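You operate a simulated robot arm through the tools that you are given. There is no shell and no other tool.

The job below is to be done with a simulated robot arm. You get a single attempt, and the scene is never put back.

## Task
Open the laptop, plug it in, start it and send the service report.

Only the result counts: the job must be done as asked and must still hold three seconds after the hand-in. Knocking over, shifting, dropping, spilling or breaking anything else fails it.

## Robot
A 7-joint arm with a two-finger parallel gripper, fixed in place. Base frame: the origin is at the foot of the arm, x ahead of it, y to its left, z up; the work surface is at about z = 740. Readings come in mm, rad, newtons and seconds.
Its first joint turns from -2.897 to 2.897 rad. Payload 1.57 kg.
Tool frame: the origin (TCP) lies between the finger pads and is the grasp point; the fingertips stand 30 mm ahead of it; z points along the fingers, y is the line along which they close. The gripper opens to 110 mm. The fingers are 24 mm wide and 12 mm thick; the gripper's body (48 by 112 mm) begins 78 mm behind the TCP.
Orientation is told as [roll, pitch, yaw] about the base's x, y, z axes, in that order, counted from this pose: with the fingers straight down and closing along the base's y, the tool's x points along the base's -x, its y along +y and its z along -z.

## Interface
- The arm moves only by the tool play_rows. Its arguments are lists of equal length, an entry for each row: "xyz": the shift along the tool's x, y, z in m, a list of three; "delta_rot": the turn, a rotation vector about the tool's x, y, z in rad, a list of three. In form: {"xyz": [[tx, ty, tz], ...], "delta_rot": [[wx, wy, wz], ...]}. A call has 1 to 20 rows; each row shifts and turns the commanded pose from where the row before left it, along the tool's axes as they then stand. "fingers" is the opening, from 0 (shut) to 1 (fully open), set as the call begins (left out, the last holds). A row lasts 0.2 s, in which the tool goes at most 50 mm and 0.15 rad; a call with a longer step from one row to the next is refused whole, and so is a gripper value outside its range. A pose out of reach is approached as far as the arm can. The call stops where the force on the tool passes 40 N (or 10 N more than at its start, if that is more) or the arm is blocked; 0.2 s more then pass. The fingers move at their own pace (about 108 mm/s each) and stop on an object; they squeeze with about 25 N. The grip force told is the motor's: it shows also when the fingers shut on nothing. Time passes only in rows, and 0.2 s behind the last, so rows that do not move let the fingers close. It gives the time, the measured TCP pose, the force on the tool (base axes), the opening and the grip force at its end, in the units of the frame above (readings bear some noise), with the torque about the TCP (base axes, N m) and any sound that the robot's microphone picked up.
- Cameras (640 x 400 px; columns grow to the right, rows downward): "scene" is fixed at [49.7, -500.6, 1489.4]; the picture's right is [0.42, -0.91, 0.00], its down [-0.66, -0.31, -0.68] and it looks along [0.62, 0.29, -0.73] (base axes); focal length 264 px, centre (320, 200). "wrist" rides on the gripper at [70, 16, -141] in the tool frame; the picture's right is [-0.23, 0.97, 0.00], its down [-0.86, -0.20, -0.48] and it looks along [-0.47, -0.11, 0.88] (tool axes); focal length 222 px, centre (320, 200). There is no depth. A picture from a camera that has moved, and an enlarged one, comes with that camera's place and axes in the base frame and with its lens.
- grab_frame(camera): a new picture of that camera. No time passes.
- lift_body(by): slides the trunk up (or, below 0, down) by that many mm; the arm rides with it, the base frame stays. It gives what a move gives, with no picture.
- close_up(camera, box): a new picture of the part [left, top, right, bottom] of that camera's present view, enlarged. No time passes.
- finish_job(): hands the job in; it is judged then, once.

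Places have to be worked out from the pictures, the camera data and where the tool is seen. Open the gripper and draw the arm clear of the work before you hand the job in, unless the task says otherwise.

The tools are called by a JSON object that holds its "api" and its "payload". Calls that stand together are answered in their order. play_rows: Moves the arm, as the interface text tells. Its arguments: {"type":"object","properties":{"xyz":{"type":"array","items":{"type":"array","items":{"type":"number"}}},"delta_rot":{"type":"array","items":{"type":"array","items":{"type":"number"}}},"fingers":{"type":"number"}},"required":["xyz","delta_rot"]} The other tools are called the same way: lift_body (by) slides the trunk up or down; grab_frame (camera) takes a picture; close_up (camera, box) takes an enlarged picture of a part of a camera's view; finish_job () hands the job in.

At the start:

```text
time_s: 0.0
position: [513.0, -203.3, 1208.1]
ee_rot: [0.001, 0.001, 0.0]
wrist_force: [-0.6, 0.4, 0.0]
torque: [0.03, -0.01, -0.01]
gripper_width: 110.1
grip_force: 0.2
trunk travel left (down, up): [-475.0, 135.0]
```

scene: 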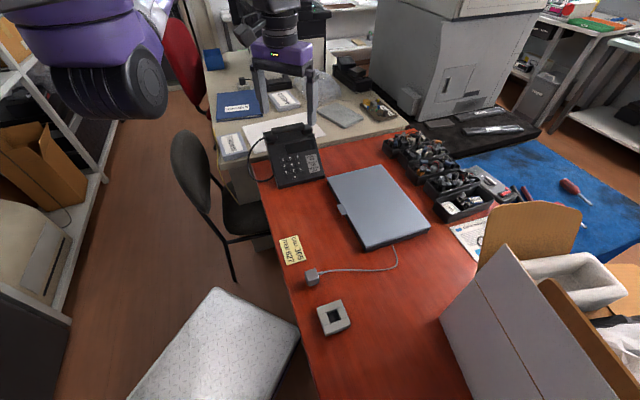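
wrist: 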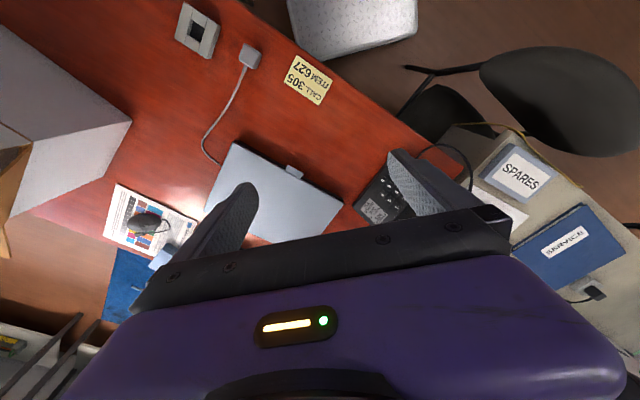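

I start by looking closer at the desk: the laptop, its plug, the socket, the phone, and the note.

{"api": "close_up", "payload": {"camera": "scene", "box": [240, 100, 480, 250]}}

{"api": "close_up", "payload": {"camera": "scene", "box": [260, 220, 420, 350]}}

{"api": "close_up", "payload": {"camera": "wrist", "box": [160, 0, 360, 125]}}

{"api": "close_up", "payload": {"camera": "wrist", "box": [180, 100, 440, 262]}}

```text
2.67 times, centred on (360, 175) of scene
camera zoom: at [49.7, -500.6, 1489.4], right [0.42, -0.91, 0.0], down [-0.66, -0.31, -0.68], along [0.62, 0.29, -0.73], focal length 705 px, centre (213, 267)
```

zoom: 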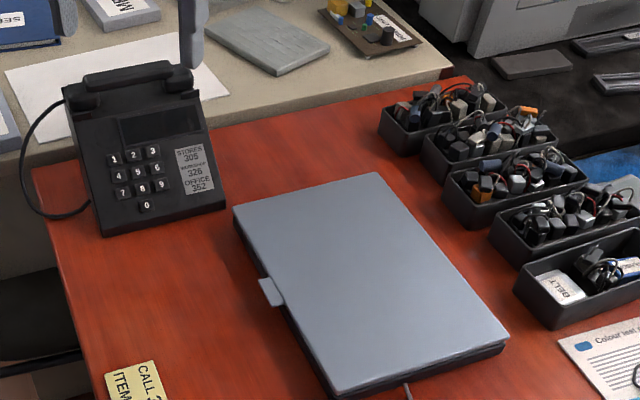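

```text
3.08 times, centred on (340, 285) of scene
camera zoom: at [49.7, -500.6, 1489.4], right [0.42, -0.91, 0.0], down [-0.66, -0.31, -0.68], along [0.62, 0.29, -0.73], focal length 814 px, centre (258, -62)
```

zoom: 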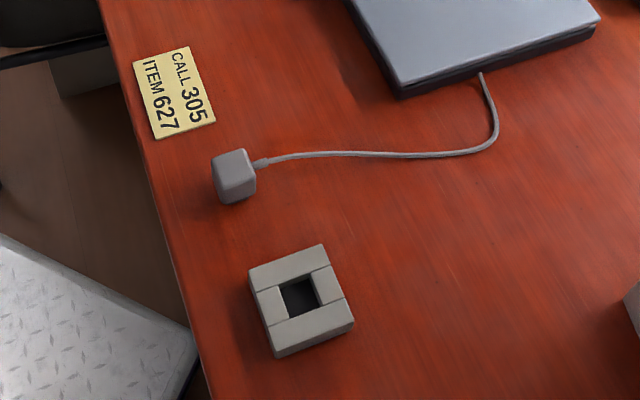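

```text
3.20 times, centred on (260, 62) of wrist
camera zoom: at [444.4, -187.9, 1349.0], right [0.23, 0.97, 0.0], down [0.86, -0.2, 0.48], along [0.47, -0.11, -0.88], focal length 711 px, centre (512, 640)
```

zoom: 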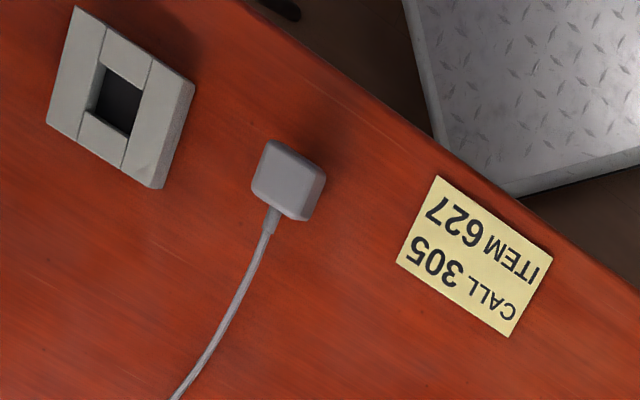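

```text
2.46 times, centred on (310, 181) of wrist
camera zoom: at [444.4, -187.9, 1349.0], right [0.23, 0.97, 0.0], down [0.86, -0.2, 0.48], along [0.47, -0.11, -0.88], focal length 547 px, centre (345, 247)
```

zoom: 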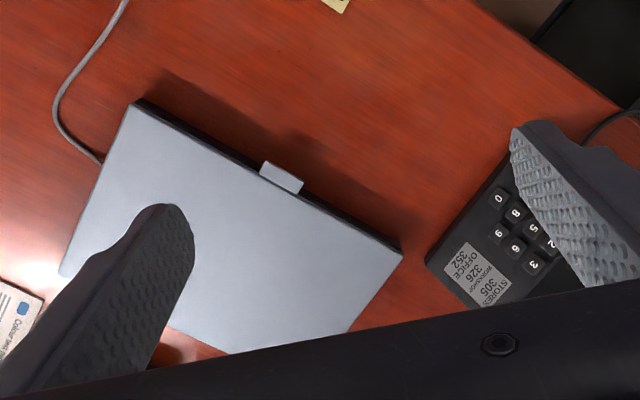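

The laptop is shut, with a tab on its front edge that faces the arm at about (660, -303). I zoom in on the tab, the socket, and the plug for their shapes.

{"api": "close_up", "payload": {"camera": "scene", "box": [320, 180, 384, 220]}}

{"api": "close_up", "payload": {"camera": "scene", "box": [296, 260, 360, 300]}}

{"api": "close_up", "payload": {"camera": "scene", "box": [304, 294, 368, 334]}}

{"api": "close_up", "payload": {"camera": "scene", "box": [200, 40, 360, 140]}}

```text
10.00 times, centred on (352, 200) of scene
camera zoom: at [49.7, -500.6, 1489.4], right [0.42, -0.91, 0.0], down [-0.66, -0.31, -0.68], along [0.62, 0.29, -0.73], focal length 2644 px, centre (0, 200)
```

zoom: 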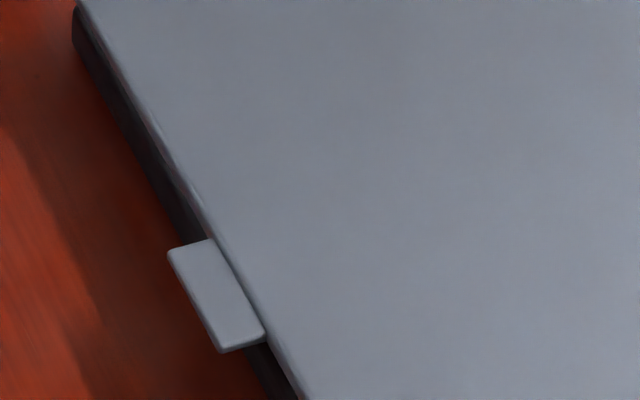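

```text
10.00 times, centred on (328, 280) of scene
camera zoom: at [49.7, -500.6, 1489.4], right [0.42, -0.91, 0.0], down [-0.66, -0.31, -0.68], along [0.62, 0.29, -0.73], focal length 2644 px, centre (240, -600)
```

zoom: 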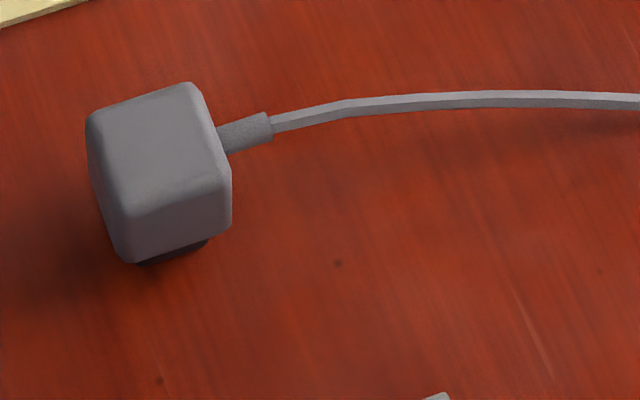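

```text
10.00 times, centred on (336, 314) of scene
camera zoom: at [49.7, -500.6, 1489.4], right [0.42, -0.91, 0.0], down [-0.66, -0.31, -0.68], along [0.62, 0.29, -0.73], focal length 2644 px, centre (160, -940)
```

zoom: 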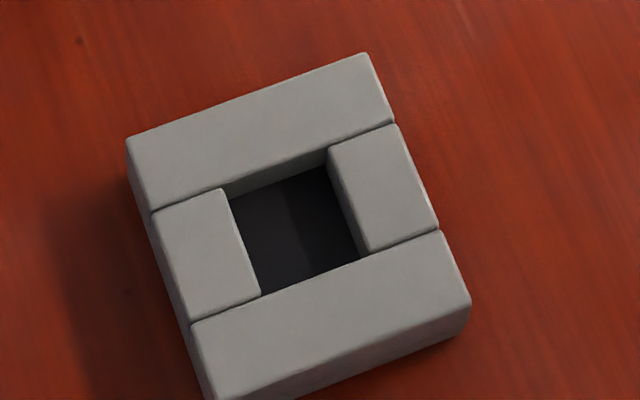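

```text
4.00 times, centred on (280, 90) of scene
camera zoom: at [49.7, -500.6, 1489.4], right [0.42, -0.91, 0.0], down [-0.66, -0.31, -0.68], along [0.62, 0.29, -0.73], focal length 1058 px, centre (480, 640)
```

zoom: 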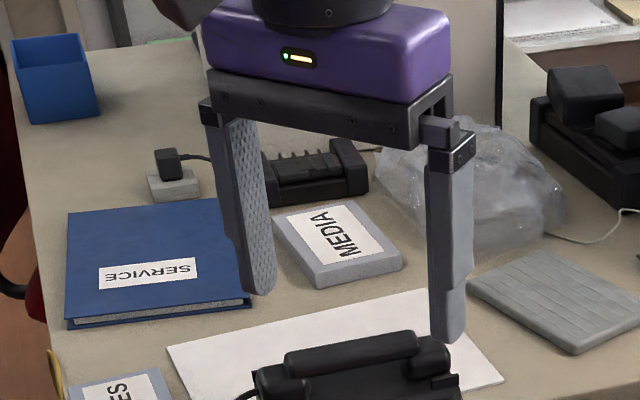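

The tab is about 40 mm wide and sits mid-way along the front edge, which runs at about 45° in the base frame. I turn the tool by -45° of yaw so the fingers close along that edge, and come down partway for a nearer look.

{"api": "play_rows", "payload": {"xyz": [[0, 0, 0.04], [0, 0, 0.04], [0, 0, 0.04], [0, 0, 0.04], [0, 0, 0.04], [0, 0, 0.04], [-0.03, 0.007, 0.01], [-0.03, 0.007, 0.01], [-0.03, 0.007, 0.01], [-0.03, 0.007, 0.01]], "delta_rot": [[0, 0, 0.1309], [0, 0, 0.1309], [0, 0, 0.1309], [0, 0, 0.1309], [0, 0, 0.1309], [0, 0, 0.1309], [0, 0, 0], [0, 0, 0], [0, 0, 0], [0, 0, 0]]}}

{"api": "grab_frame", "payload": {"camera": "wrist"}}

{"api": "grab_frame", "payload": {"camera": "scene"}}

```text
time_s: 2.2
position: [617.1, -268.1, 929.2]
ee_rot: [0.0, -0.001, -0.789]
wrist_force: [-0.3, -0.3, -0.4]
torque: [-0.01, -0.02, -0.01]
gripper_width: 110.5
grip_force: 0.1
trunk travel left (down, up): [-475.0, 135.0]
```

```text
taken
camera wrist: at [579.7, -207.5, 1070.6], right [0.85, 0.53, 0.0], down [0.46, -0.75, 0.48], along [0.25, -0.41, -0.88], focal length 222 px, centre (320, 200)
```

wrist: 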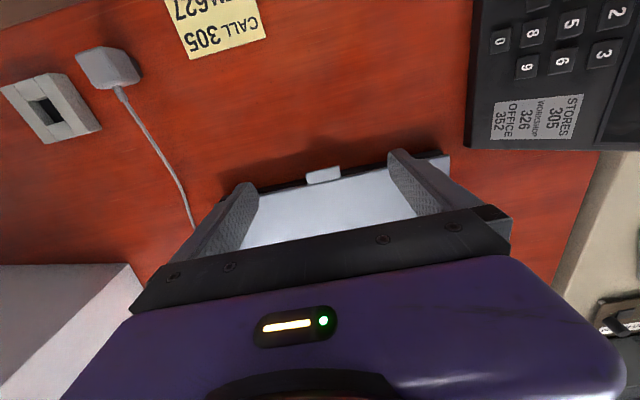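

```text
taken
```

scene: 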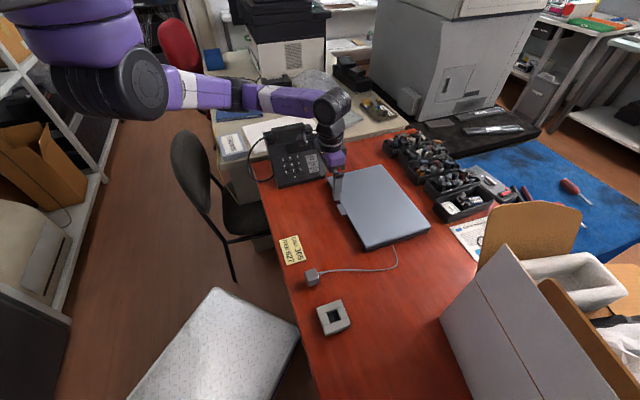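

The wrist view shows the tab between the fingers, a little ahead of the tool. I zoom in to locate it precisely.

{"api": "close_up", "payload": {"camera": "wrist", "box": [240, 130, 400, 230]}}

{"api": "close_up", "payload": {"camera": "scene", "box": [310, 170, 390, 220]}}

```text
4.00 times, centred on (320, 180) of wrist
camera zoom: at [579.7, -207.5, 1070.6], right [0.85, 0.53, 0.0], down [0.46, -0.75, 0.48], along [0.25, -0.41, -0.88], focal length 888 px, centre (320, 280)
```

zoom: 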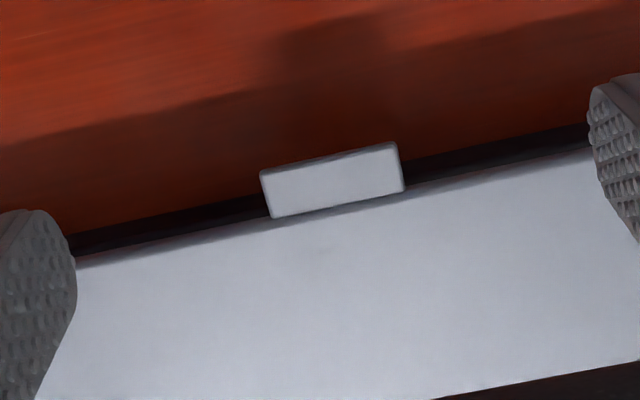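

```text
8.00 times, centred on (350, 195) of scene
camera zoom: at [49.7, -500.6, 1489.4], right [0.42, -0.91, 0.0], down [-0.66, -0.31, -0.68], along [0.62, 0.29, -0.73], focal length 2115 px, centre (80, 240)
```

zoom: 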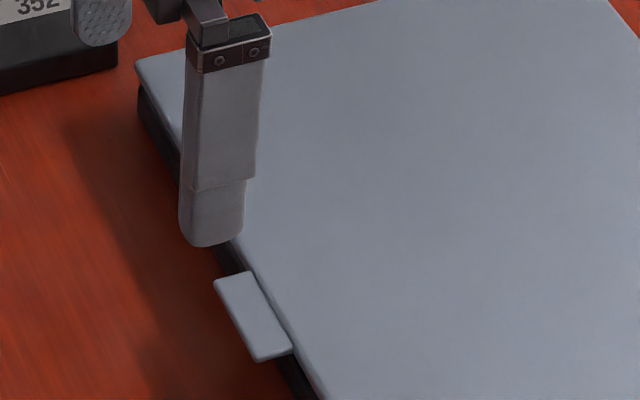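

The tab measures about 50 x 18 mm, centred near (650, -311). I need its height, so I zoom on the laptop's corners and edges for thickness.

{"api": "close_up", "payload": {"camera": "scene", "box": [336, 220, 400, 260]}}

{"api": "close_up", "payload": {"camera": "wrist", "box": [440, 130, 480, 155]}}

{"api": "close_up", "payload": {"camera": "wrist", "box": [0, 30, 160, 130]}}

```text
10.00 times, centred on (368, 240) of scene
camera zoom: at [49.7, -500.6, 1489.4], right [0.42, -0.91, 0.0], down [-0.66, -0.31, -0.68], along [0.62, 0.29, -0.73], focal length 2644 px, centre (-160, -200)
```

zoom: 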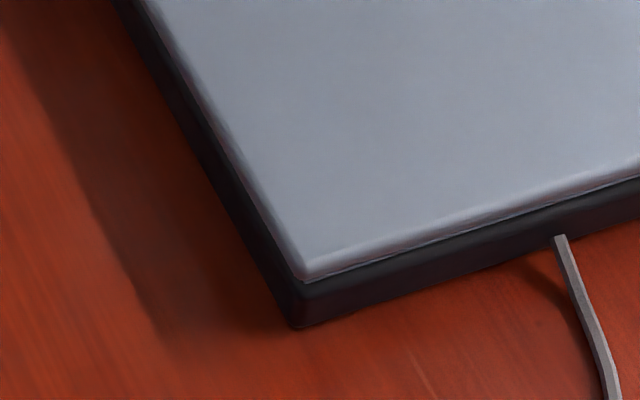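

```text
16.00 times, centred on (460, 142) of wrist
camera zoom: at [579.7, -207.5, 1070.6], right [0.85, 0.53, 0.0], down [0.46, -0.75, 0.48], along [0.25, -0.41, -0.88], focal length 3554 px, centre (-1920, 1120)
```

zoom: 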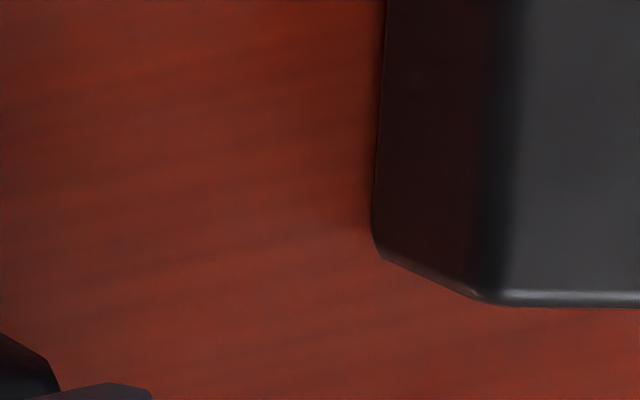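

```text
4.00 times, centred on (80, 80) of wrist
camera zoom: at [579.7, -207.5, 1070.6], right [0.85, 0.53, 0.0], down [0.46, -0.75, 0.48], along [0.25, -0.41, -0.88], focal length 888 px, centre (1280, 680)
```

zoom: 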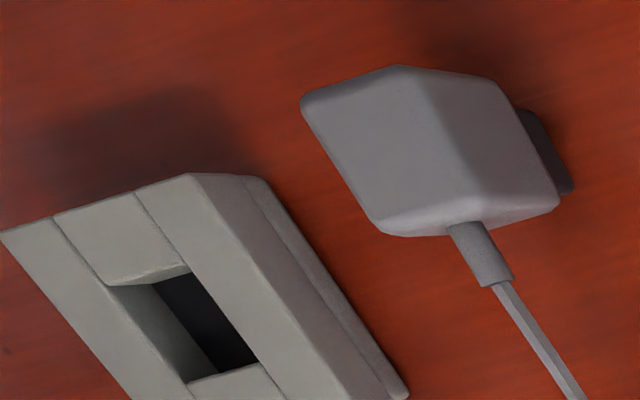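

The lid top comes out at z ≈ 776 and the tab underside at about 768. I close the fingers, tilt the tool 30° so the tips point in towards the laptop, and lower them in front of the tab, staying outside of it.

{"api": "play_rows", "payload": {"xyz": [[0, -0.002, 0], [0, -0.002, 0], [0, -0.002, 0], [0, 0, 0], [0.01615, 0, 0.02798], [0.01615, 0, 0.02798], [0.01615, 0, 0.02798], [0.01615, 0, 0.02798]], "delta_rot": [[0, -0.1309, 0], [0, -0.1309, 0], [0, -0.1309, 0], [0, -0.1309, 0], [0, 0, 0], [0, 0, 0], [0, 0, 0], [0, 0, 0]], "fingers": 0}}

{"api": "grab_frame", "payload": {"camera": "wrist"}}

{"api": "close_up", "payload": {"camera": "scene", "box": [310, 170, 390, 220]}}

```text
time_s: 4.0
position: [614.5, -272.3, 798.9]
ee_rot: [0.0, -0.526, -0.785]
wrist_force: [0.0, 0.3, 0.0]
torque: [-0.02, 0.02, -0.01]
gripper_width: 0.0
grip_force: 21.3
trunk travel left (down, up): [-475.0, 135.0]
```

```text
taken
camera wrist: at [533.9, -169.2, 885.7], right [0.83, 0.55, 0.11], down [0.21, -0.49, 0.84], along [0.52, -0.67, -0.53], focal length 222 px, centre (320, 200)
```

wrist: 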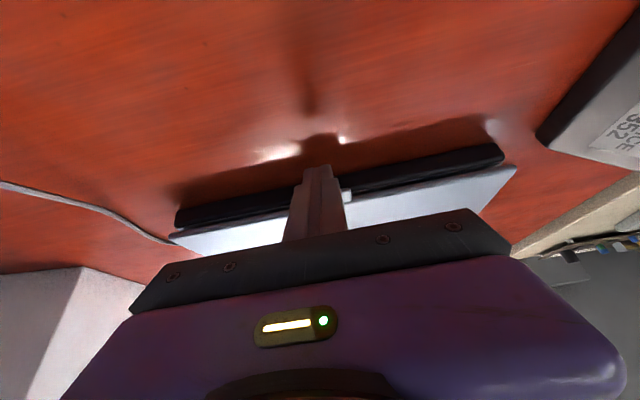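

```text
8.00 times, centred on (350, 195) of scene
camera zoom: at [49.7, -500.6, 1489.4], right [0.42, -0.91, 0.0], down [-0.66, -0.31, -0.68], along [0.62, 0.29, -0.73], focal length 2115 px, centre (80, 240)
```

zoom: 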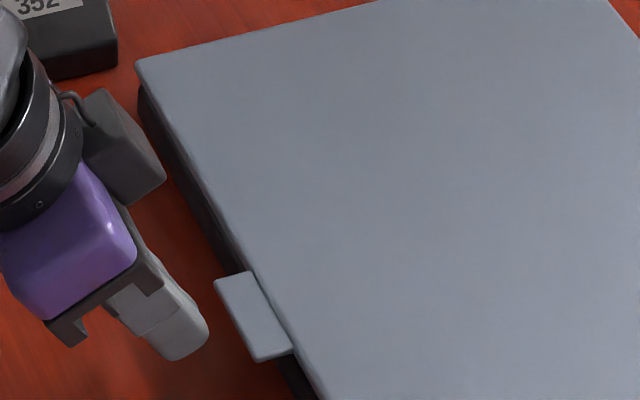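

The closed fingers stand just in front of the tab. I zoom in to check the alignment along the edge and the height of the tab's underside.

{"api": "close_up", "payload": {"camera": "wrist", "box": [256, 130, 384, 210]}}

```text
5.00 times, centred on (320, 170) of wrist
camera zoom: at [533.9, -169.2, 885.7], right [0.83, 0.55, 0.11], down [0.21, -0.49, 0.84], along [0.52, -0.67, -0.53], focal length 1111 px, centre (320, 350)
```

zoom: 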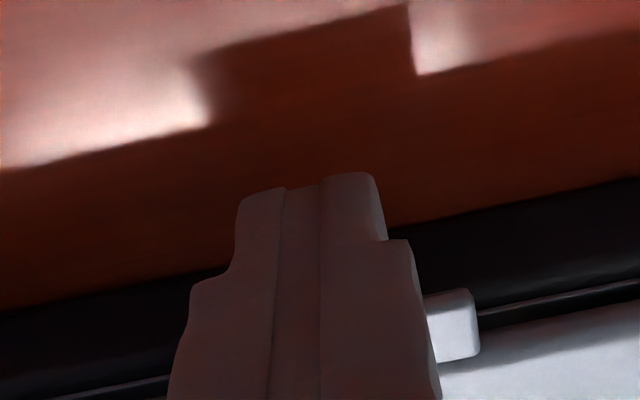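

The tab's underside sits near z 769-771 and the fingers are centred on it to within 2 mm. I lower 17 mm and slide in 24 mm, so the fingertip corner goes under the tab with about 8 mm overlap.

{"api": "play_rows", "payload": {"xyz": [[0.00425, 0, 0.00735], [0.00425, 0, 0.00735], [-0.0104, -0.0005, 0.006], [-0.0104, -0.0005, 0.006]], "delta_rot": [[0, 0, 0], [0, 0, 0], [0, 0, 0], [0, 0, 0]]}}

{"api": "close_up", "payload": {"camera": "wrist", "box": [256, 130, 384, 210]}}

{"api": "close_up", "payload": {"camera": "scene", "box": [310, 180, 374, 220]}}

```text
time_s: 5.0
position: [627.4, -287.8, 779.6]
ee_rot: [0.001, -0.513, -0.788]
wrist_force: [-22.5, 24.0, -5.1]
torque: [0.24, 0.15, 0.15]
gripper_width: 0.0
grip_force: 21.2
trunk travel left (down, up): [-475.0, 135.0]
```

```text
5.00 times, centred on (320, 170) of wrist
camera zoom: at [546.9, -185.7, 868.0], right [0.83, 0.55, 0.11], down [0.22, -0.5, 0.84], along [0.51, -0.67, -0.54], focal length 1111 px, centre (320, 350)
```

zoom: 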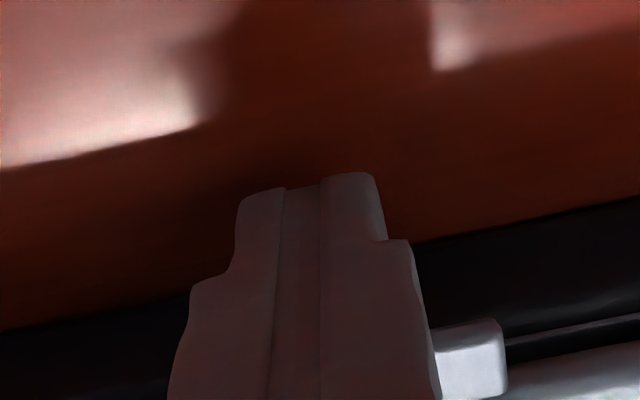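

```text
10.00 times, centred on (342, 200) of scene
camera zoom: at [49.7, -500.6, 1489.4], right [0.42, -0.91, 0.0], down [-0.66, -0.31, -0.68], along [0.62, 0.29, -0.73], focal length 2644 px, centre (100, 200)
```

zoom: 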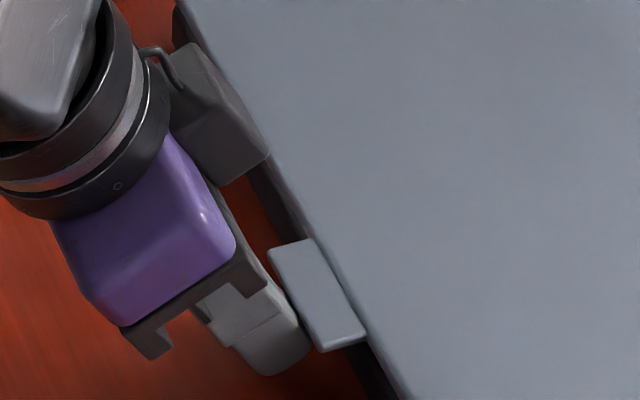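

The finger side met the tab's outer edge (about 33 N, the laptop does not appear to have moved), so hooking under it isn't reliable at this tilt. I'll back off, raise, straighten the tool, and open, to pinch the tab by its two ends instead.

{"api": "play_rows", "payload": {"xyz": [[0.013, 0, -0.0075], [0.013, 0, -0.0075], [-0.015, 0, -0.026], [-0.015, 0, -0.026], [0, 0, 0], [0, 0, 0], [0, 0, 0], [0, 0, 0]], "delta_rot": [[0, 0, 0], [0, 0, 0], [0, 0, 0], [0, 0, 0], [0, 0.1309, 0], [0, 0.1309, 0], [0, 0.1309, 0], [0, 0.1309, 0]], "fingers": 0}}

{"api": "play_rows", "payload": {"xyz": [[0, 0, 0], [0, 0, 0], [0, 0, 0]], "delta_rot": [[0, 0, 0], [0, 0, 0], [0, 0, 0]], "fingers": 0.8}}

{"api": "grab_frame", "payload": {"camera": "wrist"}}

{"api": "close_up", "payload": {"camera": "scene", "box": [310, 180, 374, 220]}}

{"api": "close_up", "payload": {"camera": "scene", "box": [336, 220, 400, 260]}}

```text
time_s: 6.8
position: [608.8, -269.2, 841.7]
ee_rot: [-0.002, 0.002, -0.785]
wrist_force: [0.1, -0.3, -0.3]
torque: [0.01, 0.01, -0.03]
gripper_width: 0.0
grip_force: 21.2
trunk travel left (down, up): [-475.0, 135.0]
```

```text
time_s: 7.6
position: [608.1, -268.9, 841.4]
ee_rot: [-0.001, -0.001, -0.784]
wrist_force: [0.4, -0.1, 0.6]
torque: [0.02, -0.03, -0.02]
gripper_width: 87.9
grip_force: 0.1
trunk travel left (down, up): [-475.0, 135.0]
```

```text
taken
camera wrist: at [571.5, -209.3, 982.3], right [0.85, 0.53, 0.0], down [0.46, -0.75, 0.48], along [0.25, -0.41, -0.88], focal length 222 px, centre (320, 200)
```

wrist: 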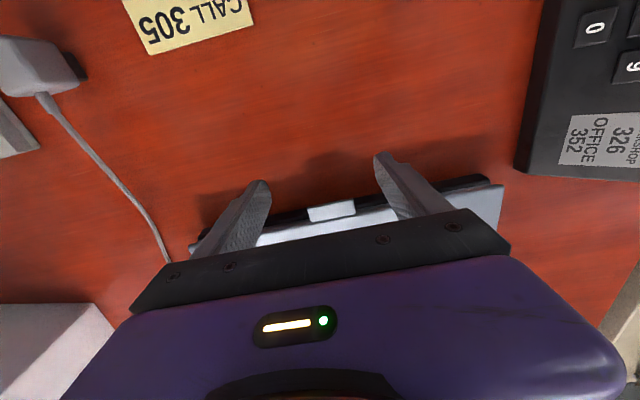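

```text
10.00 times, centred on (342, 200) of scene
camera zoom: at [49.7, -500.6, 1489.4], right [0.42, -0.91, 0.0], down [-0.66, -0.31, -0.68], along [0.62, 0.29, -0.73], focal length 2644 px, centre (100, 200)
```

zoom: 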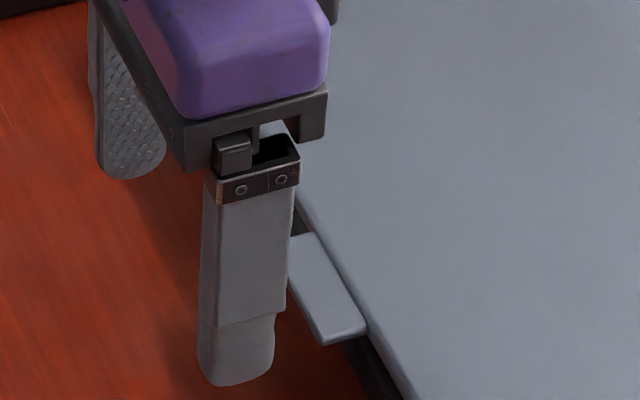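

```text
10.00 times, centred on (368, 240) of scene
camera zoom: at [49.7, -500.6, 1489.4], right [0.42, -0.91, 0.0], down [-0.66, -0.31, -0.68], along [0.62, 0.29, -0.73], focal length 2644 px, centre (-160, -200)
```

zoom: 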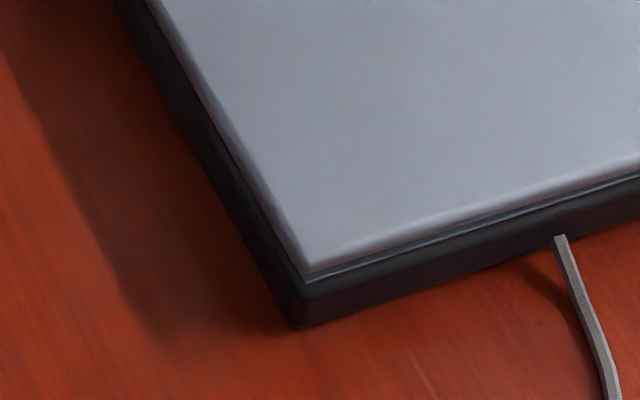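

The laptop base corner is unchanged. I zoom in on the tab from here to fix its position for the pinch.

{"api": "close_up", "payload": {"camera": "wrist", "box": [256, 160, 416, 260]}}

```text
4.00 times, centred on (336, 210) of wrist
camera zoom: at [571.5, -209.3, 982.3], right [0.85, 0.53, 0.0], down [0.46, -0.75, 0.48], along [0.25, -0.41, -0.88], focal length 888 px, centre (256, 160)
```

zoom: 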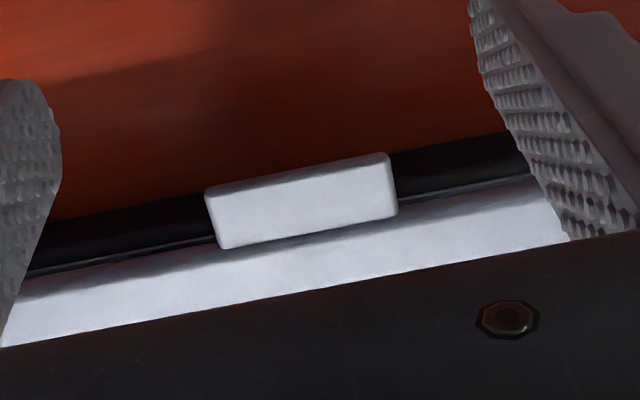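

Tab centre comes out at (649, -310.6), 50 x 18 mm. I move over it, biased 6 mm outward to clear the lid edge, and lower until the tips are about 6 mm below the tab's underside.

{"api": "play_rows", "payload": {"xyz": [[-0.02625, -0.0002, 0], [-0.02625, -0.0002, 0], [0, 0, 0.0161], [0, 0, 0.0161], [0, 0, 0.0161]], "delta_rot": [[0, 0, 0.004], [0, 0, 0.004], [0, 0, 0], [0, 0, 0], [0, 0, 0]]}}

{"api": "close_up", "payload": {"camera": "wrist", "box": [240, 150, 400, 250]}}

{"api": "close_up", "payload": {"camera": "scene", "box": [310, 180, 374, 220]}}

```text
time_s: 8.7
position: [646.0, -306.5, 810.2]
ee_rot: [-0.002, -0.006, -0.795]
wrist_force: [-9.8, 4.8, 24.5]
torque: [0.3, -0.23, 0.34]
gripper_width: 87.7
grip_force: 0.0
trunk travel left (down, up): [-475.0, 135.0]
stopped in row 5: the force on the tool passed its limit at 61 N (the readings are from after the stop); the commanded pose is now the measured one
```

```text
4.00 times, centred on (320, 200) of wrist
camera zoom: at [609.1, -244.9, 950.3], right [0.85, 0.52, 0.0], down [0.46, -0.75, 0.48], along [0.25, -0.41, -0.88], focal length 888 px, centre (320, 200)
```

zoom: 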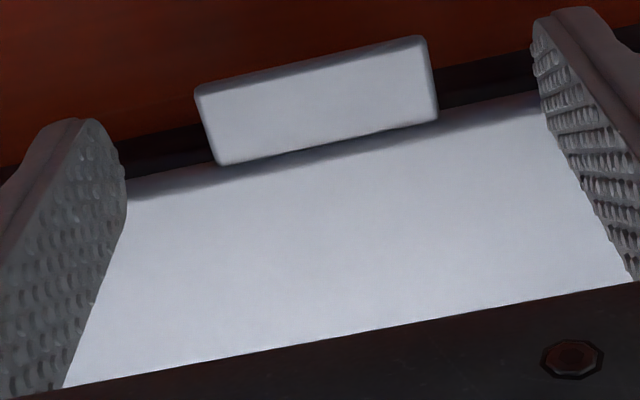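

```text
10.00 times, centred on (342, 200) of scene
camera zoom: at [49.7, -500.6, 1489.4], right [0.42, -0.91, 0.0], down [-0.66, -0.31, -0.68], along [0.62, 0.29, -0.73], focal length 2644 px, centre (100, 200)
```

zoom: 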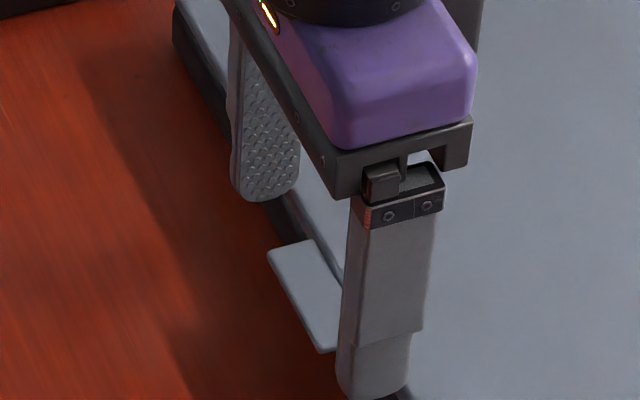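

The tips touched the lid top (so lid top is z ≈ 779), and this closer view puts the tab centre right on the tool axis, so my lateral bias had been lost. I lift 12 mm, shift 7 mm outward, and lower again in small steps.

{"api": "play_rows", "payload": {"xyz": [[0, 0, -0.012], [0.007, 0, 0], [0, 0, 0], [0, 0, 0.009], [0, 0, 0.009], [0, 0, 0.01]], "delta_rot": [[0, 0, 0], [0, 0.005, 0], [0, 0, 0], [0, 0, 0], [0, 0, 0], [0, 0, 0]]}}

{"api": "close_up", "payload": {"camera": "wrist", "box": [240, 150, 400, 250]}}

{"api": "close_up", "payload": {"camera": "scene", "box": [310, 180, 374, 220]}}

```text
time_s: 10.1
position: [641.7, -302.4, 792.1]
ee_rot: [-0.001, 0.0, -0.792]
wrist_force: [-0.1, 0.4, 1.4]
torque: [0.01, -0.01, 0.03]
gripper_width: 88.0
grip_force: 0.1
trunk travel left (down, up): [-475.0, 135.0]
```

```text
4.00 times, centred on (320, 200) of wrist
camera zoom: at [604.9, -241.8, 932.5], right [0.85, 0.52, 0.0], down [0.46, -0.75, 0.48], along [0.25, -0.41, -0.88], focal length 888 px, centre (320, 200)
```

zoom: 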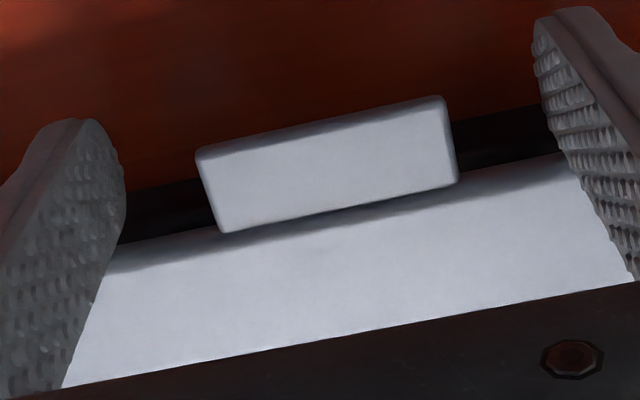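

```text
10.00 times, centred on (342, 200) of scene
camera zoom: at [49.7, -500.6, 1489.4], right [0.42, -0.91, 0.0], down [-0.66, -0.31, -0.68], along [0.62, 0.29, -0.73], focal length 2644 px, centre (100, 200)
```

zoom: 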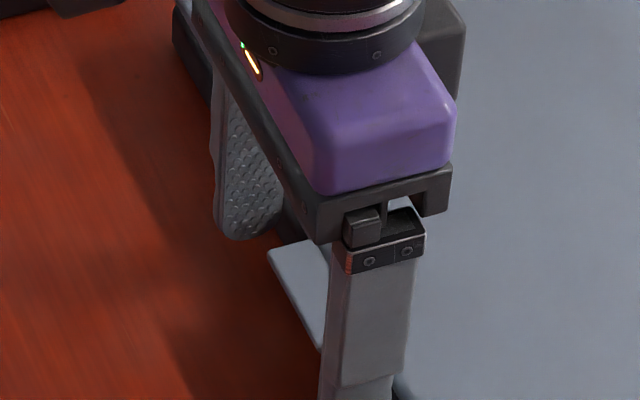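

No contact now, and the tab centre sits 6 mm inward of the tool axis, as planned. I close the fingers on the tab's ends.

{"api": "play_rows", "payload": {"xyz": [[0, 0, 0], [0, 0, 0], [0, 0, 0]], "delta_rot": [[0, 0, 0], [0, 0, 0], [0, 0, 0]], "fingers": 0}}

{"api": "close_up", "payload": {"camera": "wrist", "box": [240, 150, 400, 250]}}

```text
time_s: 10.9
position: [641.4, -300.5, 791.7]
ee_rot: [0.0, 0.001, -0.792]
wrist_force: [-0.4, 1.2, -1.3]
torque: [0.01, -0.16, 0.28]
gripper_width: 49.9
grip_force: 44.9
trunk travel left (down, up): [-475.0, 135.0]
```

```text
4.00 times, centred on (320, 200) of wrist
camera zoom: at [604.9, -241.9, 932.5], right [0.85, 0.52, 0.0], down [0.46, -0.75, 0.48], along [0.25, -0.41, -0.88], focal length 888 px, centre (320, 200)
```

zoom: 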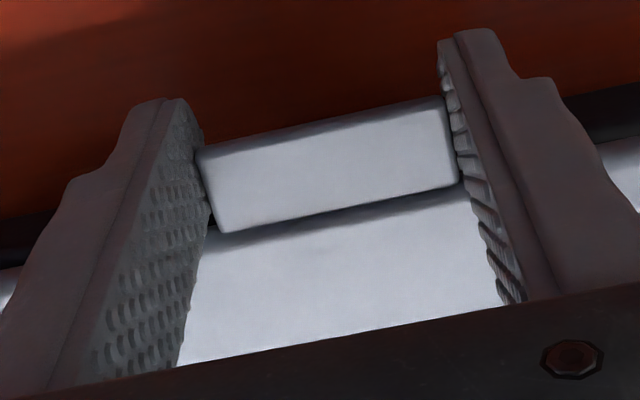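

The grip holds the tab (49.9 mm). I begin lifting along the arc about the hinge (radius ≈ 257 mm), 7° first, and check the forces.

{"api": "play_rows", "payload": {"xyz": [[0, 0, -0.0105], [-0.0006, 0, -0.0105], [-0.0013, 0, -0.0103]], "delta_rot": [[0, 0, 0], [0, 0, 0], [0, 0, 0]]}}

{"api": "grab_frame", "payload": {"camera": "scene"}}

{"api": "grab_frame", "payload": {"camera": "wrist"}}

```text
time_s: 11.7
position: [643.8, -302.8, 823.1]
ee_rot: [-0.001, 0.002, -0.796]
wrist_force: [-2.4, -8.7, -10.0]
torque: [0.91, 0.99, 0.56]
gripper_width: 49.6
grip_force: 44.7
trunk travel left (down, up): [-475.0, 135.0]
```

```text
taken
```

scene: 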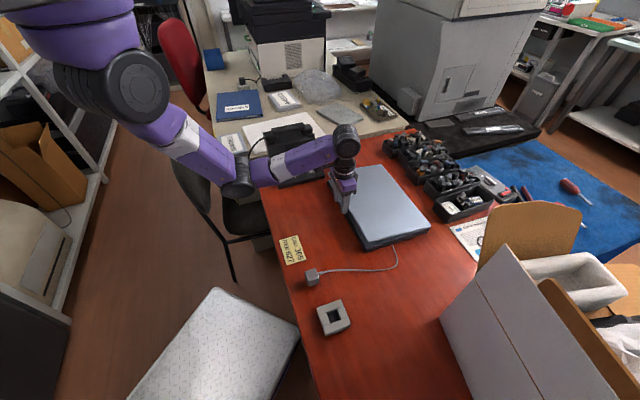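

```text
taken
camera wrist: at [606.5, -242.9, 963.3], right [0.85, 0.52, 0.0], down [0.46, -0.75, 0.48], along [0.25, -0.41, -0.88], focal length 222 px, centre (320, 200)
```

wrist: 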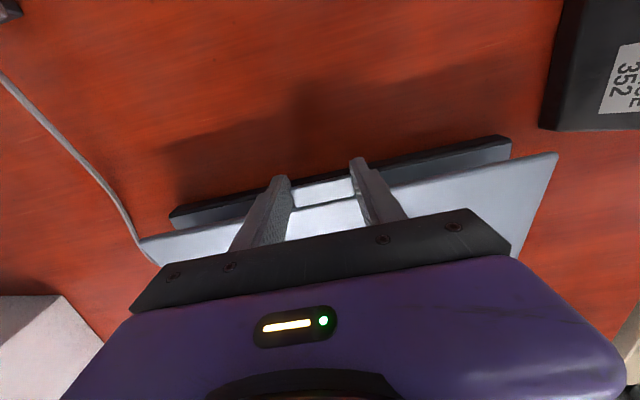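

The lid is coming up, with a gap showing between base and lid and modest forces. I continue along the arc to about 20°.

{"api": "play_rows", "payload": {"xyz": [[-0.0017, 0, -0.0115], [-0.0022, 0, -0.0114], [-0.0027, 0, -0.0113], [-0.0032, 0, -0.0112], [-0.0037, 0, -0.01105]], "delta_rot": [[0, 0, 0], [0, 0, 0], [0, 0, 0], [0, 0, 0], [0, 0, 0]]}}

{"api": "close_up", "payload": {"camera": "scene", "box": [300, 150, 460, 250]}}

{"api": "close_up", "payload": {"camera": "wrist", "box": [240, 130, 400, 230]}}

```text
time_s: 12.9
position: [651.6, -312.4, 877.3]
ee_rot: [0.001, 0.001, -0.793]
wrist_force: [-5.3, -3.2, -9.3]
torque: [0.93, 1.03, 0.29]
gripper_width: 49.8
grip_force: 44.9
trunk travel left (down, up): [-475.0, 135.0]
```

```text
4.00 times, centred on (380, 200) of scene
camera zoom: at [49.7, -500.6, 1489.4], right [0.42, -0.91, 0.0], down [-0.66, -0.31, -0.68], along [0.62, 0.29, -0.73], focal length 1058 px, centre (80, 200)
```

zoom: 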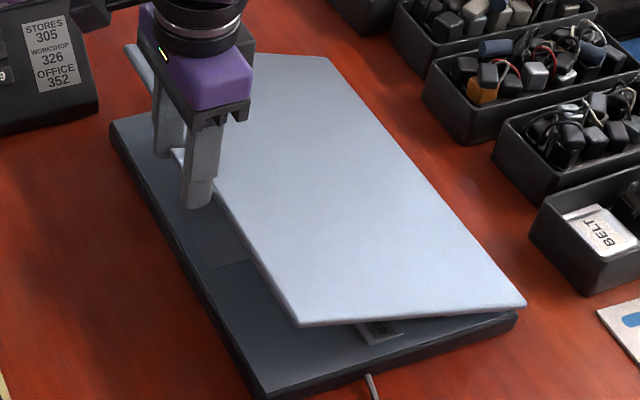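

```text
4.00 times, centred on (320, 180) of wrist
camera zoom: at [615.4, -252.3, 1019.6], right [0.85, 0.52, 0.0], down [0.46, -0.75, 0.48], along [0.25, -0.41, -0.88], focal length 888 px, centre (320, 280)
```

zoom: 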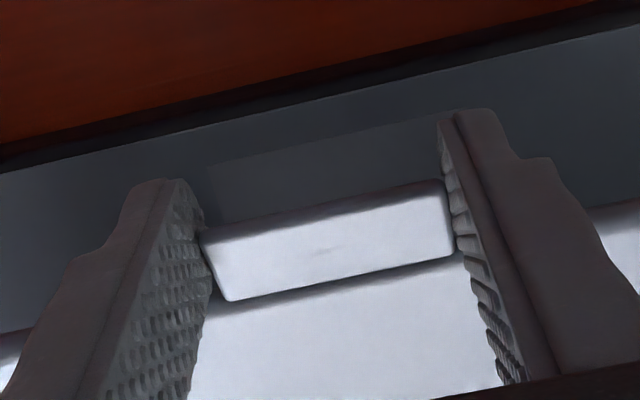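

The lid is at about 20° and the base has stayed put. I continue along the arc to about 45°.

{"api": "play_rows", "payload": {"xyz": [[-0.0051, 0, -0.0129], [-0.0058, 0, -0.0126], [-0.0067, 0, -0.0127], [-0.0071, 0, -0.0119], [-0.0078, 0, -0.0115], [-0.0085, 0, -0.0113], [-0.0091, 0, -0.0108], [-0.0096, 0, -0.0101]], "delta_rot": [[0, 0, 0], [0, 0, 0], [0, 0, 0], [0, 0, 0], [0, 0, 0], [0, 0, 0], [0, 0, 0], [0, 0, 0]]}}

{"api": "close_up", "payload": {"camera": "scene", "box": [300, 120, 460, 250]}}

{"api": "close_up", "payload": {"camera": "wrist", "box": [240, 130, 400, 230]}}

```text
time_s: 14.7
position: [694.1, -355.5, 973.4]
ee_rot: [-0.002, -0.001, -0.794]
wrist_force: [-13.4, 1.4, 1.1]
torque: [1.3, 0.75, 0.48]
gripper_width: 49.8
grip_force: 45.4
trunk travel left (down, up): [-475.0, 135.0]
```

```text
3.08 times, centred on (380, 185) of scene
camera zoom: at [49.7, -500.6, 1489.4], right [0.42, -0.91, 0.0], down [-0.66, -0.31, -0.68], along [0.62, 0.29, -0.73], focal length 814 px, centre (135, 246)
```

zoom: 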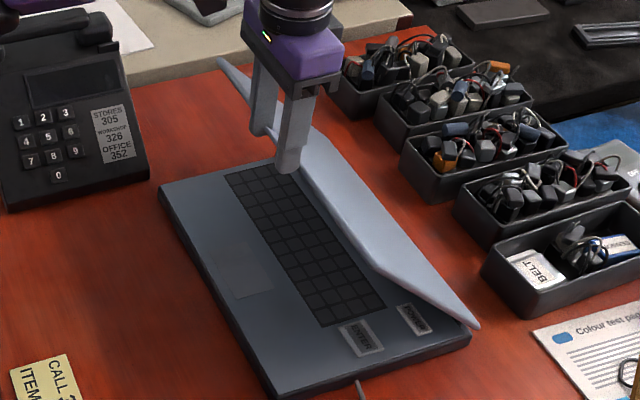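

```text
4.00 times, centred on (320, 180) of wrist
camera zoom: at [657.8, -294.6, 1114.3], right [0.85, 0.52, 0.0], down [0.46, -0.75, 0.48], along [0.25, -0.41, -0.88], focal length 888 px, centre (320, 280)
```

zoom: 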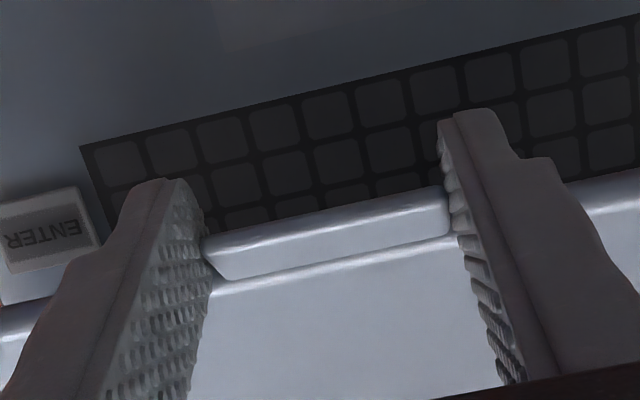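

The lid is near 45°, revealing a keyboard with ENTER and POWER keys at the right side. The force is slightly outward, suggesting a radius nearer 265 mm, so I continue on that arc to about 68°.

{"api": "play_rows", "payload": {"xyz": [[-0.0085, 0, -0.0105], [-0.0105, 0, -0.0098], [-0.0113, 0, -0.0092], [-0.0116, 0, -0.0084], [-0.0121, 0, -0.0078], [-0.0127, 0, -0.0072], [-0.013, 0, -0.0065], [-0.0131, 0, -0.0057]], "delta_rot": [[0, 0, 0], [0, 0, 0], [0, 0, 0], [0, 0, 0], [0, 0, 0], [0, 0, 0], [0, 0, 0], [0, 0, 0]]}}

{"api": "close_up", "payload": {"camera": "scene", "box": [300, 120, 460, 250]}}

{"api": "close_up", "payload": {"camera": "wrist", "box": [200, 80, 440, 230]}}

```text
time_s: 16.5
position: [759.5, -420.3, 1037.2]
ee_rot: [0.001, 0.0, -0.793]
wrist_force: [-10.2, -6.2, -13.6]
torque: [0.98, 1.01, 0.27]
gripper_width: 49.6
grip_force: 44.6
trunk travel left (down, up): [-475.0, 135.0]
```

```text
3.08 times, centred on (380, 185) of scene
camera zoom: at [49.7, -500.6, 1489.4], right [0.42, -0.91, 0.0], down [-0.66, -0.31, -0.68], along [0.62, 0.29, -0.73], focal length 814 px, centre (135, 246)
```

zoom: 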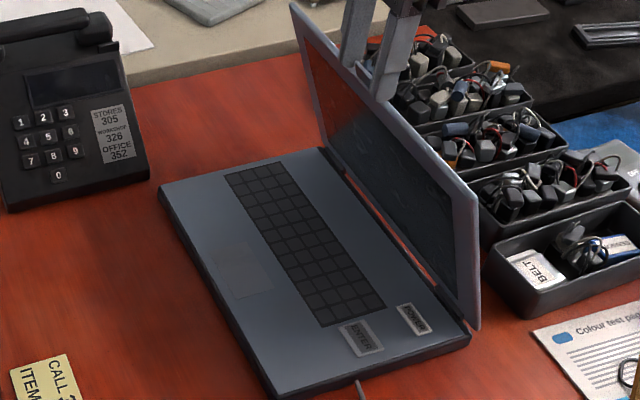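

```text
2.67 times, centred on (320, 155) of wrist
camera zoom: at [723.5, -360.5, 1179.0], right [0.85, 0.52, 0.0], down [0.46, -0.75, 0.48], along [0.25, -0.41, -0.88], focal length 592 px, centre (320, 320)
```

zoom: 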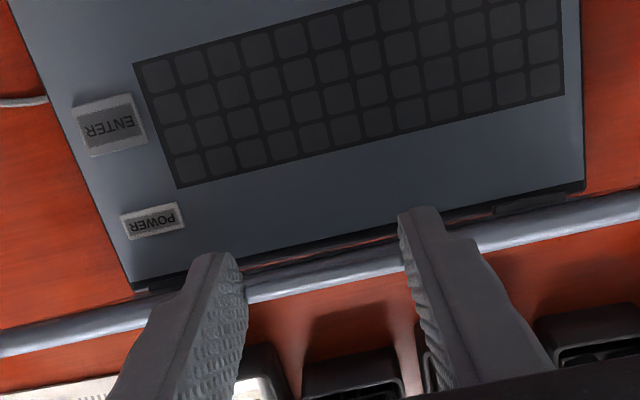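

The lid is at about 68° and the base hasn't moved. To keep within reach I now tilt the tool progressively toward the laptop while carrying the lid on to about 80°.

{"api": "play_rows", "payload": {"xyz": [[-0.0091, -0.0005, -0.0039], [-0.0091, -0.0005, -0.0026], [-0.0098, -0.0005, -0.0015], [-0.0095, 0, -0.0002], [-0.0098, 0, 0.001]], "delta_rot": [[0, -0.0698, 0], [0, -0.0698, 0], [0, -0.0698, 0], [0, -0.0698, 0], [0, -0.0698, 0]]}}

{"api": "close_up", "payload": {"camera": "scene", "box": [300, 120, 460, 250]}}

{"api": "close_up", "payload": {"camera": "wrist", "box": [200, 80, 440, 230]}}

```text
time_s: 17.7
position: [793.8, -454.0, 1052.2]
ee_rot: [0.0, -0.348, -0.789]
wrist_force: [4.3, 13.9, -3.2]
torque: [1.35, 0.8, 0.21]
gripper_width: 49.7
grip_force: 45.3
trunk travel left (down, up): [-475.0, 135.0]
```

```text
3.08 times, centred on (380, 185) of scene
camera zoom: at [49.7, -500.6, 1489.4], right [0.42, -0.91, 0.0], down [-0.66, -0.31, -0.68], along [0.62, 0.29, -0.73], focal length 814 px, centre (135, 246)
```

zoom: 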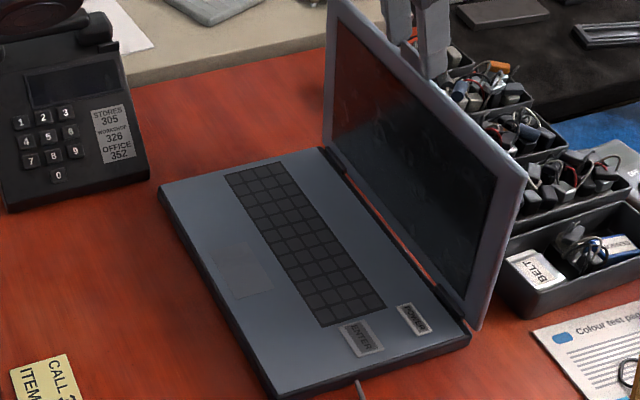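

```text
2.67 times, centred on (320, 155) of wrist
camera zoom: at [724.9, -362.4, 1160.7], right [0.84, 0.53, 0.08], down [0.31, -0.6, 0.74], along [0.44, -0.6, -0.67], focal length 592 px, centre (320, 320)
```

zoom: 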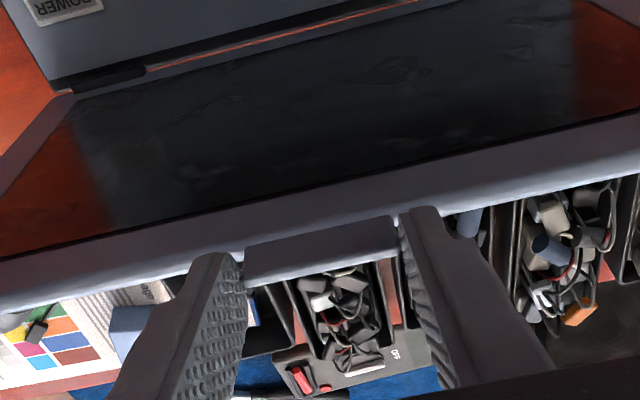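

The lid is around 80°, steady. I carry it on to about 92° in the same way.

{"api": "play_rows", "payload": {"xyz": [[-0.01055, 0, 0.0023], [-0.01034, 0, 0.0032], [-0.01, 0, 0.0042], [-0.0096, 0, 0.0051], [-0.0091, 0, 0.006]], "delta_rot": [[0, -0.0436, 0], [0, -0.0436, 0], [0, -0.0436, 0], [0, -0.0436, 0], [0, -0.0436, 0]]}}

{"api": "close_up", "payload": {"camera": "scene", "box": [300, 120, 460, 250]}}

```text
time_s: 18.9
position: [831.5, -492.7, 1052.9]
ee_rot: [0.001, -0.563, -0.791]
wrist_force: [8.2, 17.4, -6.9]
torque: [1.4, 0.85, 0.32]
gripper_width: 49.9
grip_force: 44.5
trunk travel left (down, up): [-475.0, 135.0]
```

```text
3.08 times, centred on (380, 185) of scene
camera zoom: at [49.7, -500.6, 1489.4], right [0.42, -0.91, 0.0], down [-0.66, -0.31, -0.68], along [0.62, 0.29, -0.73], focal length 814 px, centre (135, 246)
```

zoom: 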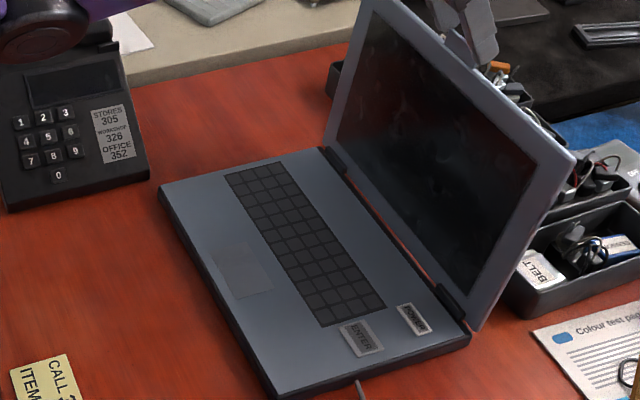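

The lid is now at about 92°. There's some lateral load, so I shift 1.5 mm back along the edge while carrying the lid on to about 105°.

{"api": "play_rows", "payload": {"xyz": [[-0.0086, 0.0005, 0.0069], [-0.0079, 0.0005, 0.0077], [-0.0072, 0.0005, 0.0084], [-0.0065, 0, 0.009], [-0.0056, 0, 0.0096]], "delta_rot": [[0, -0.0436, 0], [0, -0.0436, 0], [0, -0.0436, 0], [0, -0.0436, 0], [0, -0.0436, 0]]}}

{"api": "close_up", "payload": {"camera": "scene", "box": [300, 120, 460, 250]}}

{"api": "grab_frame", "payload": {"camera": "wrist"}}

```text
time_s: 20.1
position: [868.0, -528.0, 1043.5]
ee_rot: [0.001, -0.781, -0.794]
wrist_force: [-14.9, 35.6, 4.7]
torque: [0.96, 0.48, 0.55]
gripper_width: 50.1
grip_force: 45.2
trunk travel left (down, up): [-475.0, 135.0]
```

```text
3.08 times, centred on (380, 185) of scene
camera zoom: at [49.7, -500.6, 1489.4], right [0.42, -0.91, 0.0], down [-0.66, -0.31, -0.68], along [0.62, 0.29, -0.73], focal length 814 px, centre (135, 246)
```

zoom: 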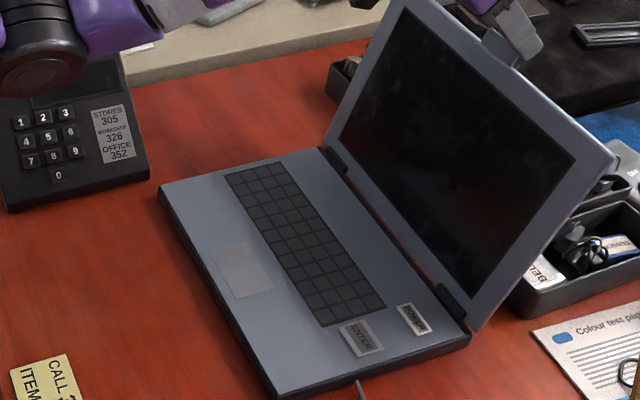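

```text
taken
camera wrist: at [775.6, -411.8, 1094.2], right [0.81, 0.57, 0.16], down [0.05, -0.33, 0.94], along [0.59, -0.75, -0.3], focal length 222 px, centre (320, 200)
```

wrist: 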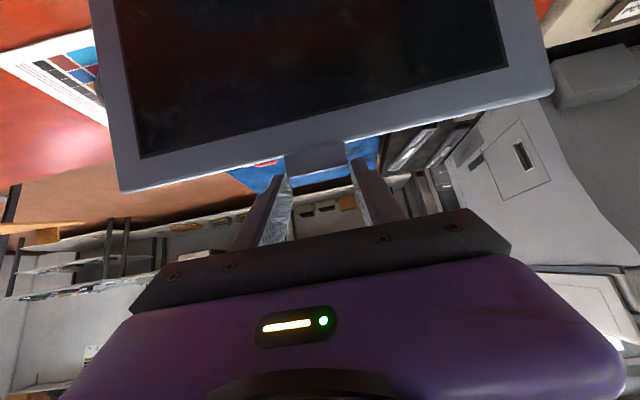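

The force rose to about 36 N outward, so the lid seems to be at its hinge stop near 105°. I ease back 3 mm, then open the fingers a little and see whether the lid holds.

{"api": "play_rows", "payload": {"xyz": [[0.0021, 0, -0.0021], [0, 0, 0]], "delta_rot": [[0, 0, 0], [0, 0, 0]]}}

{"api": "play_rows", "payload": {"xyz": [[0, 0, 0], [0, 0, 0]], "delta_rot": [[0, 0, 0], [0, 0, 0]], "fingers": 0.6}}

{"api": "close_up", "payload": {"camera": "scene", "box": [300, 120, 460, 250]}}

{"api": "grab_frame", "payload": {"camera": "wrist"}}

```text
time_s: 20.7
position: [866.8, -527.7, 1044.1]
ee_rot: [0.0, -0.786, -0.792]
wrist_force: [8.7, 11.0, -0.4]
torque: [0.76, -0.02, 0.61]
gripper_width: 49.6
grip_force: 44.8
trunk travel left (down, up): [-475.0, 135.0]
```

```text
time_s: 21.3
position: [865.7, -530.0, 1042.3]
ee_rot: [-0.001, -0.786, -0.793]
wrist_force: [-0.4, 0.0, 0.2]
torque: [0.0, 0.0, 0.0]
gripper_width: 65.8
grip_force: 0.0
trunk travel left (down, up): [-475.0, 135.0]
```

```text
3.08 times, centred on (380, 185) of scene
camera zoom: at [49.7, -500.6, 1489.4], right [0.42, -0.91, 0.0], down [-0.66, -0.31, -0.68], along [0.62, 0.29, -0.73], focal length 814 px, centre (135, 246)
```

zoom: 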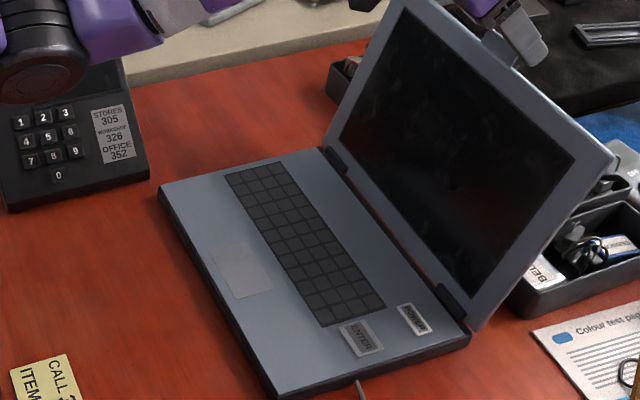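

```text
taken
camera wrist: at [773.6, -412.0, 1092.7], right [0.81, 0.57, 0.16], down [0.04, -0.33, 0.94], along [0.59, -0.75, -0.29], focal length 222 px, centre (320, 200)
```

wrist: 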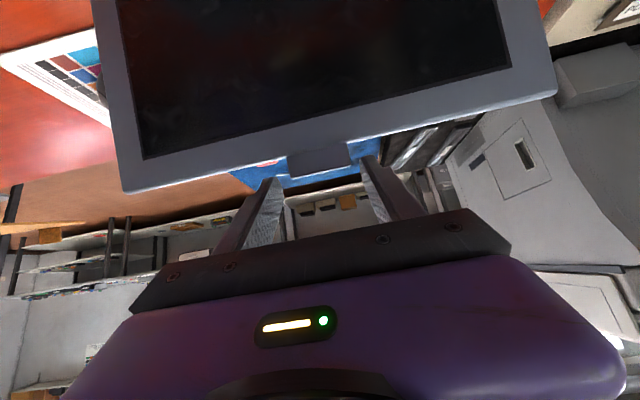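

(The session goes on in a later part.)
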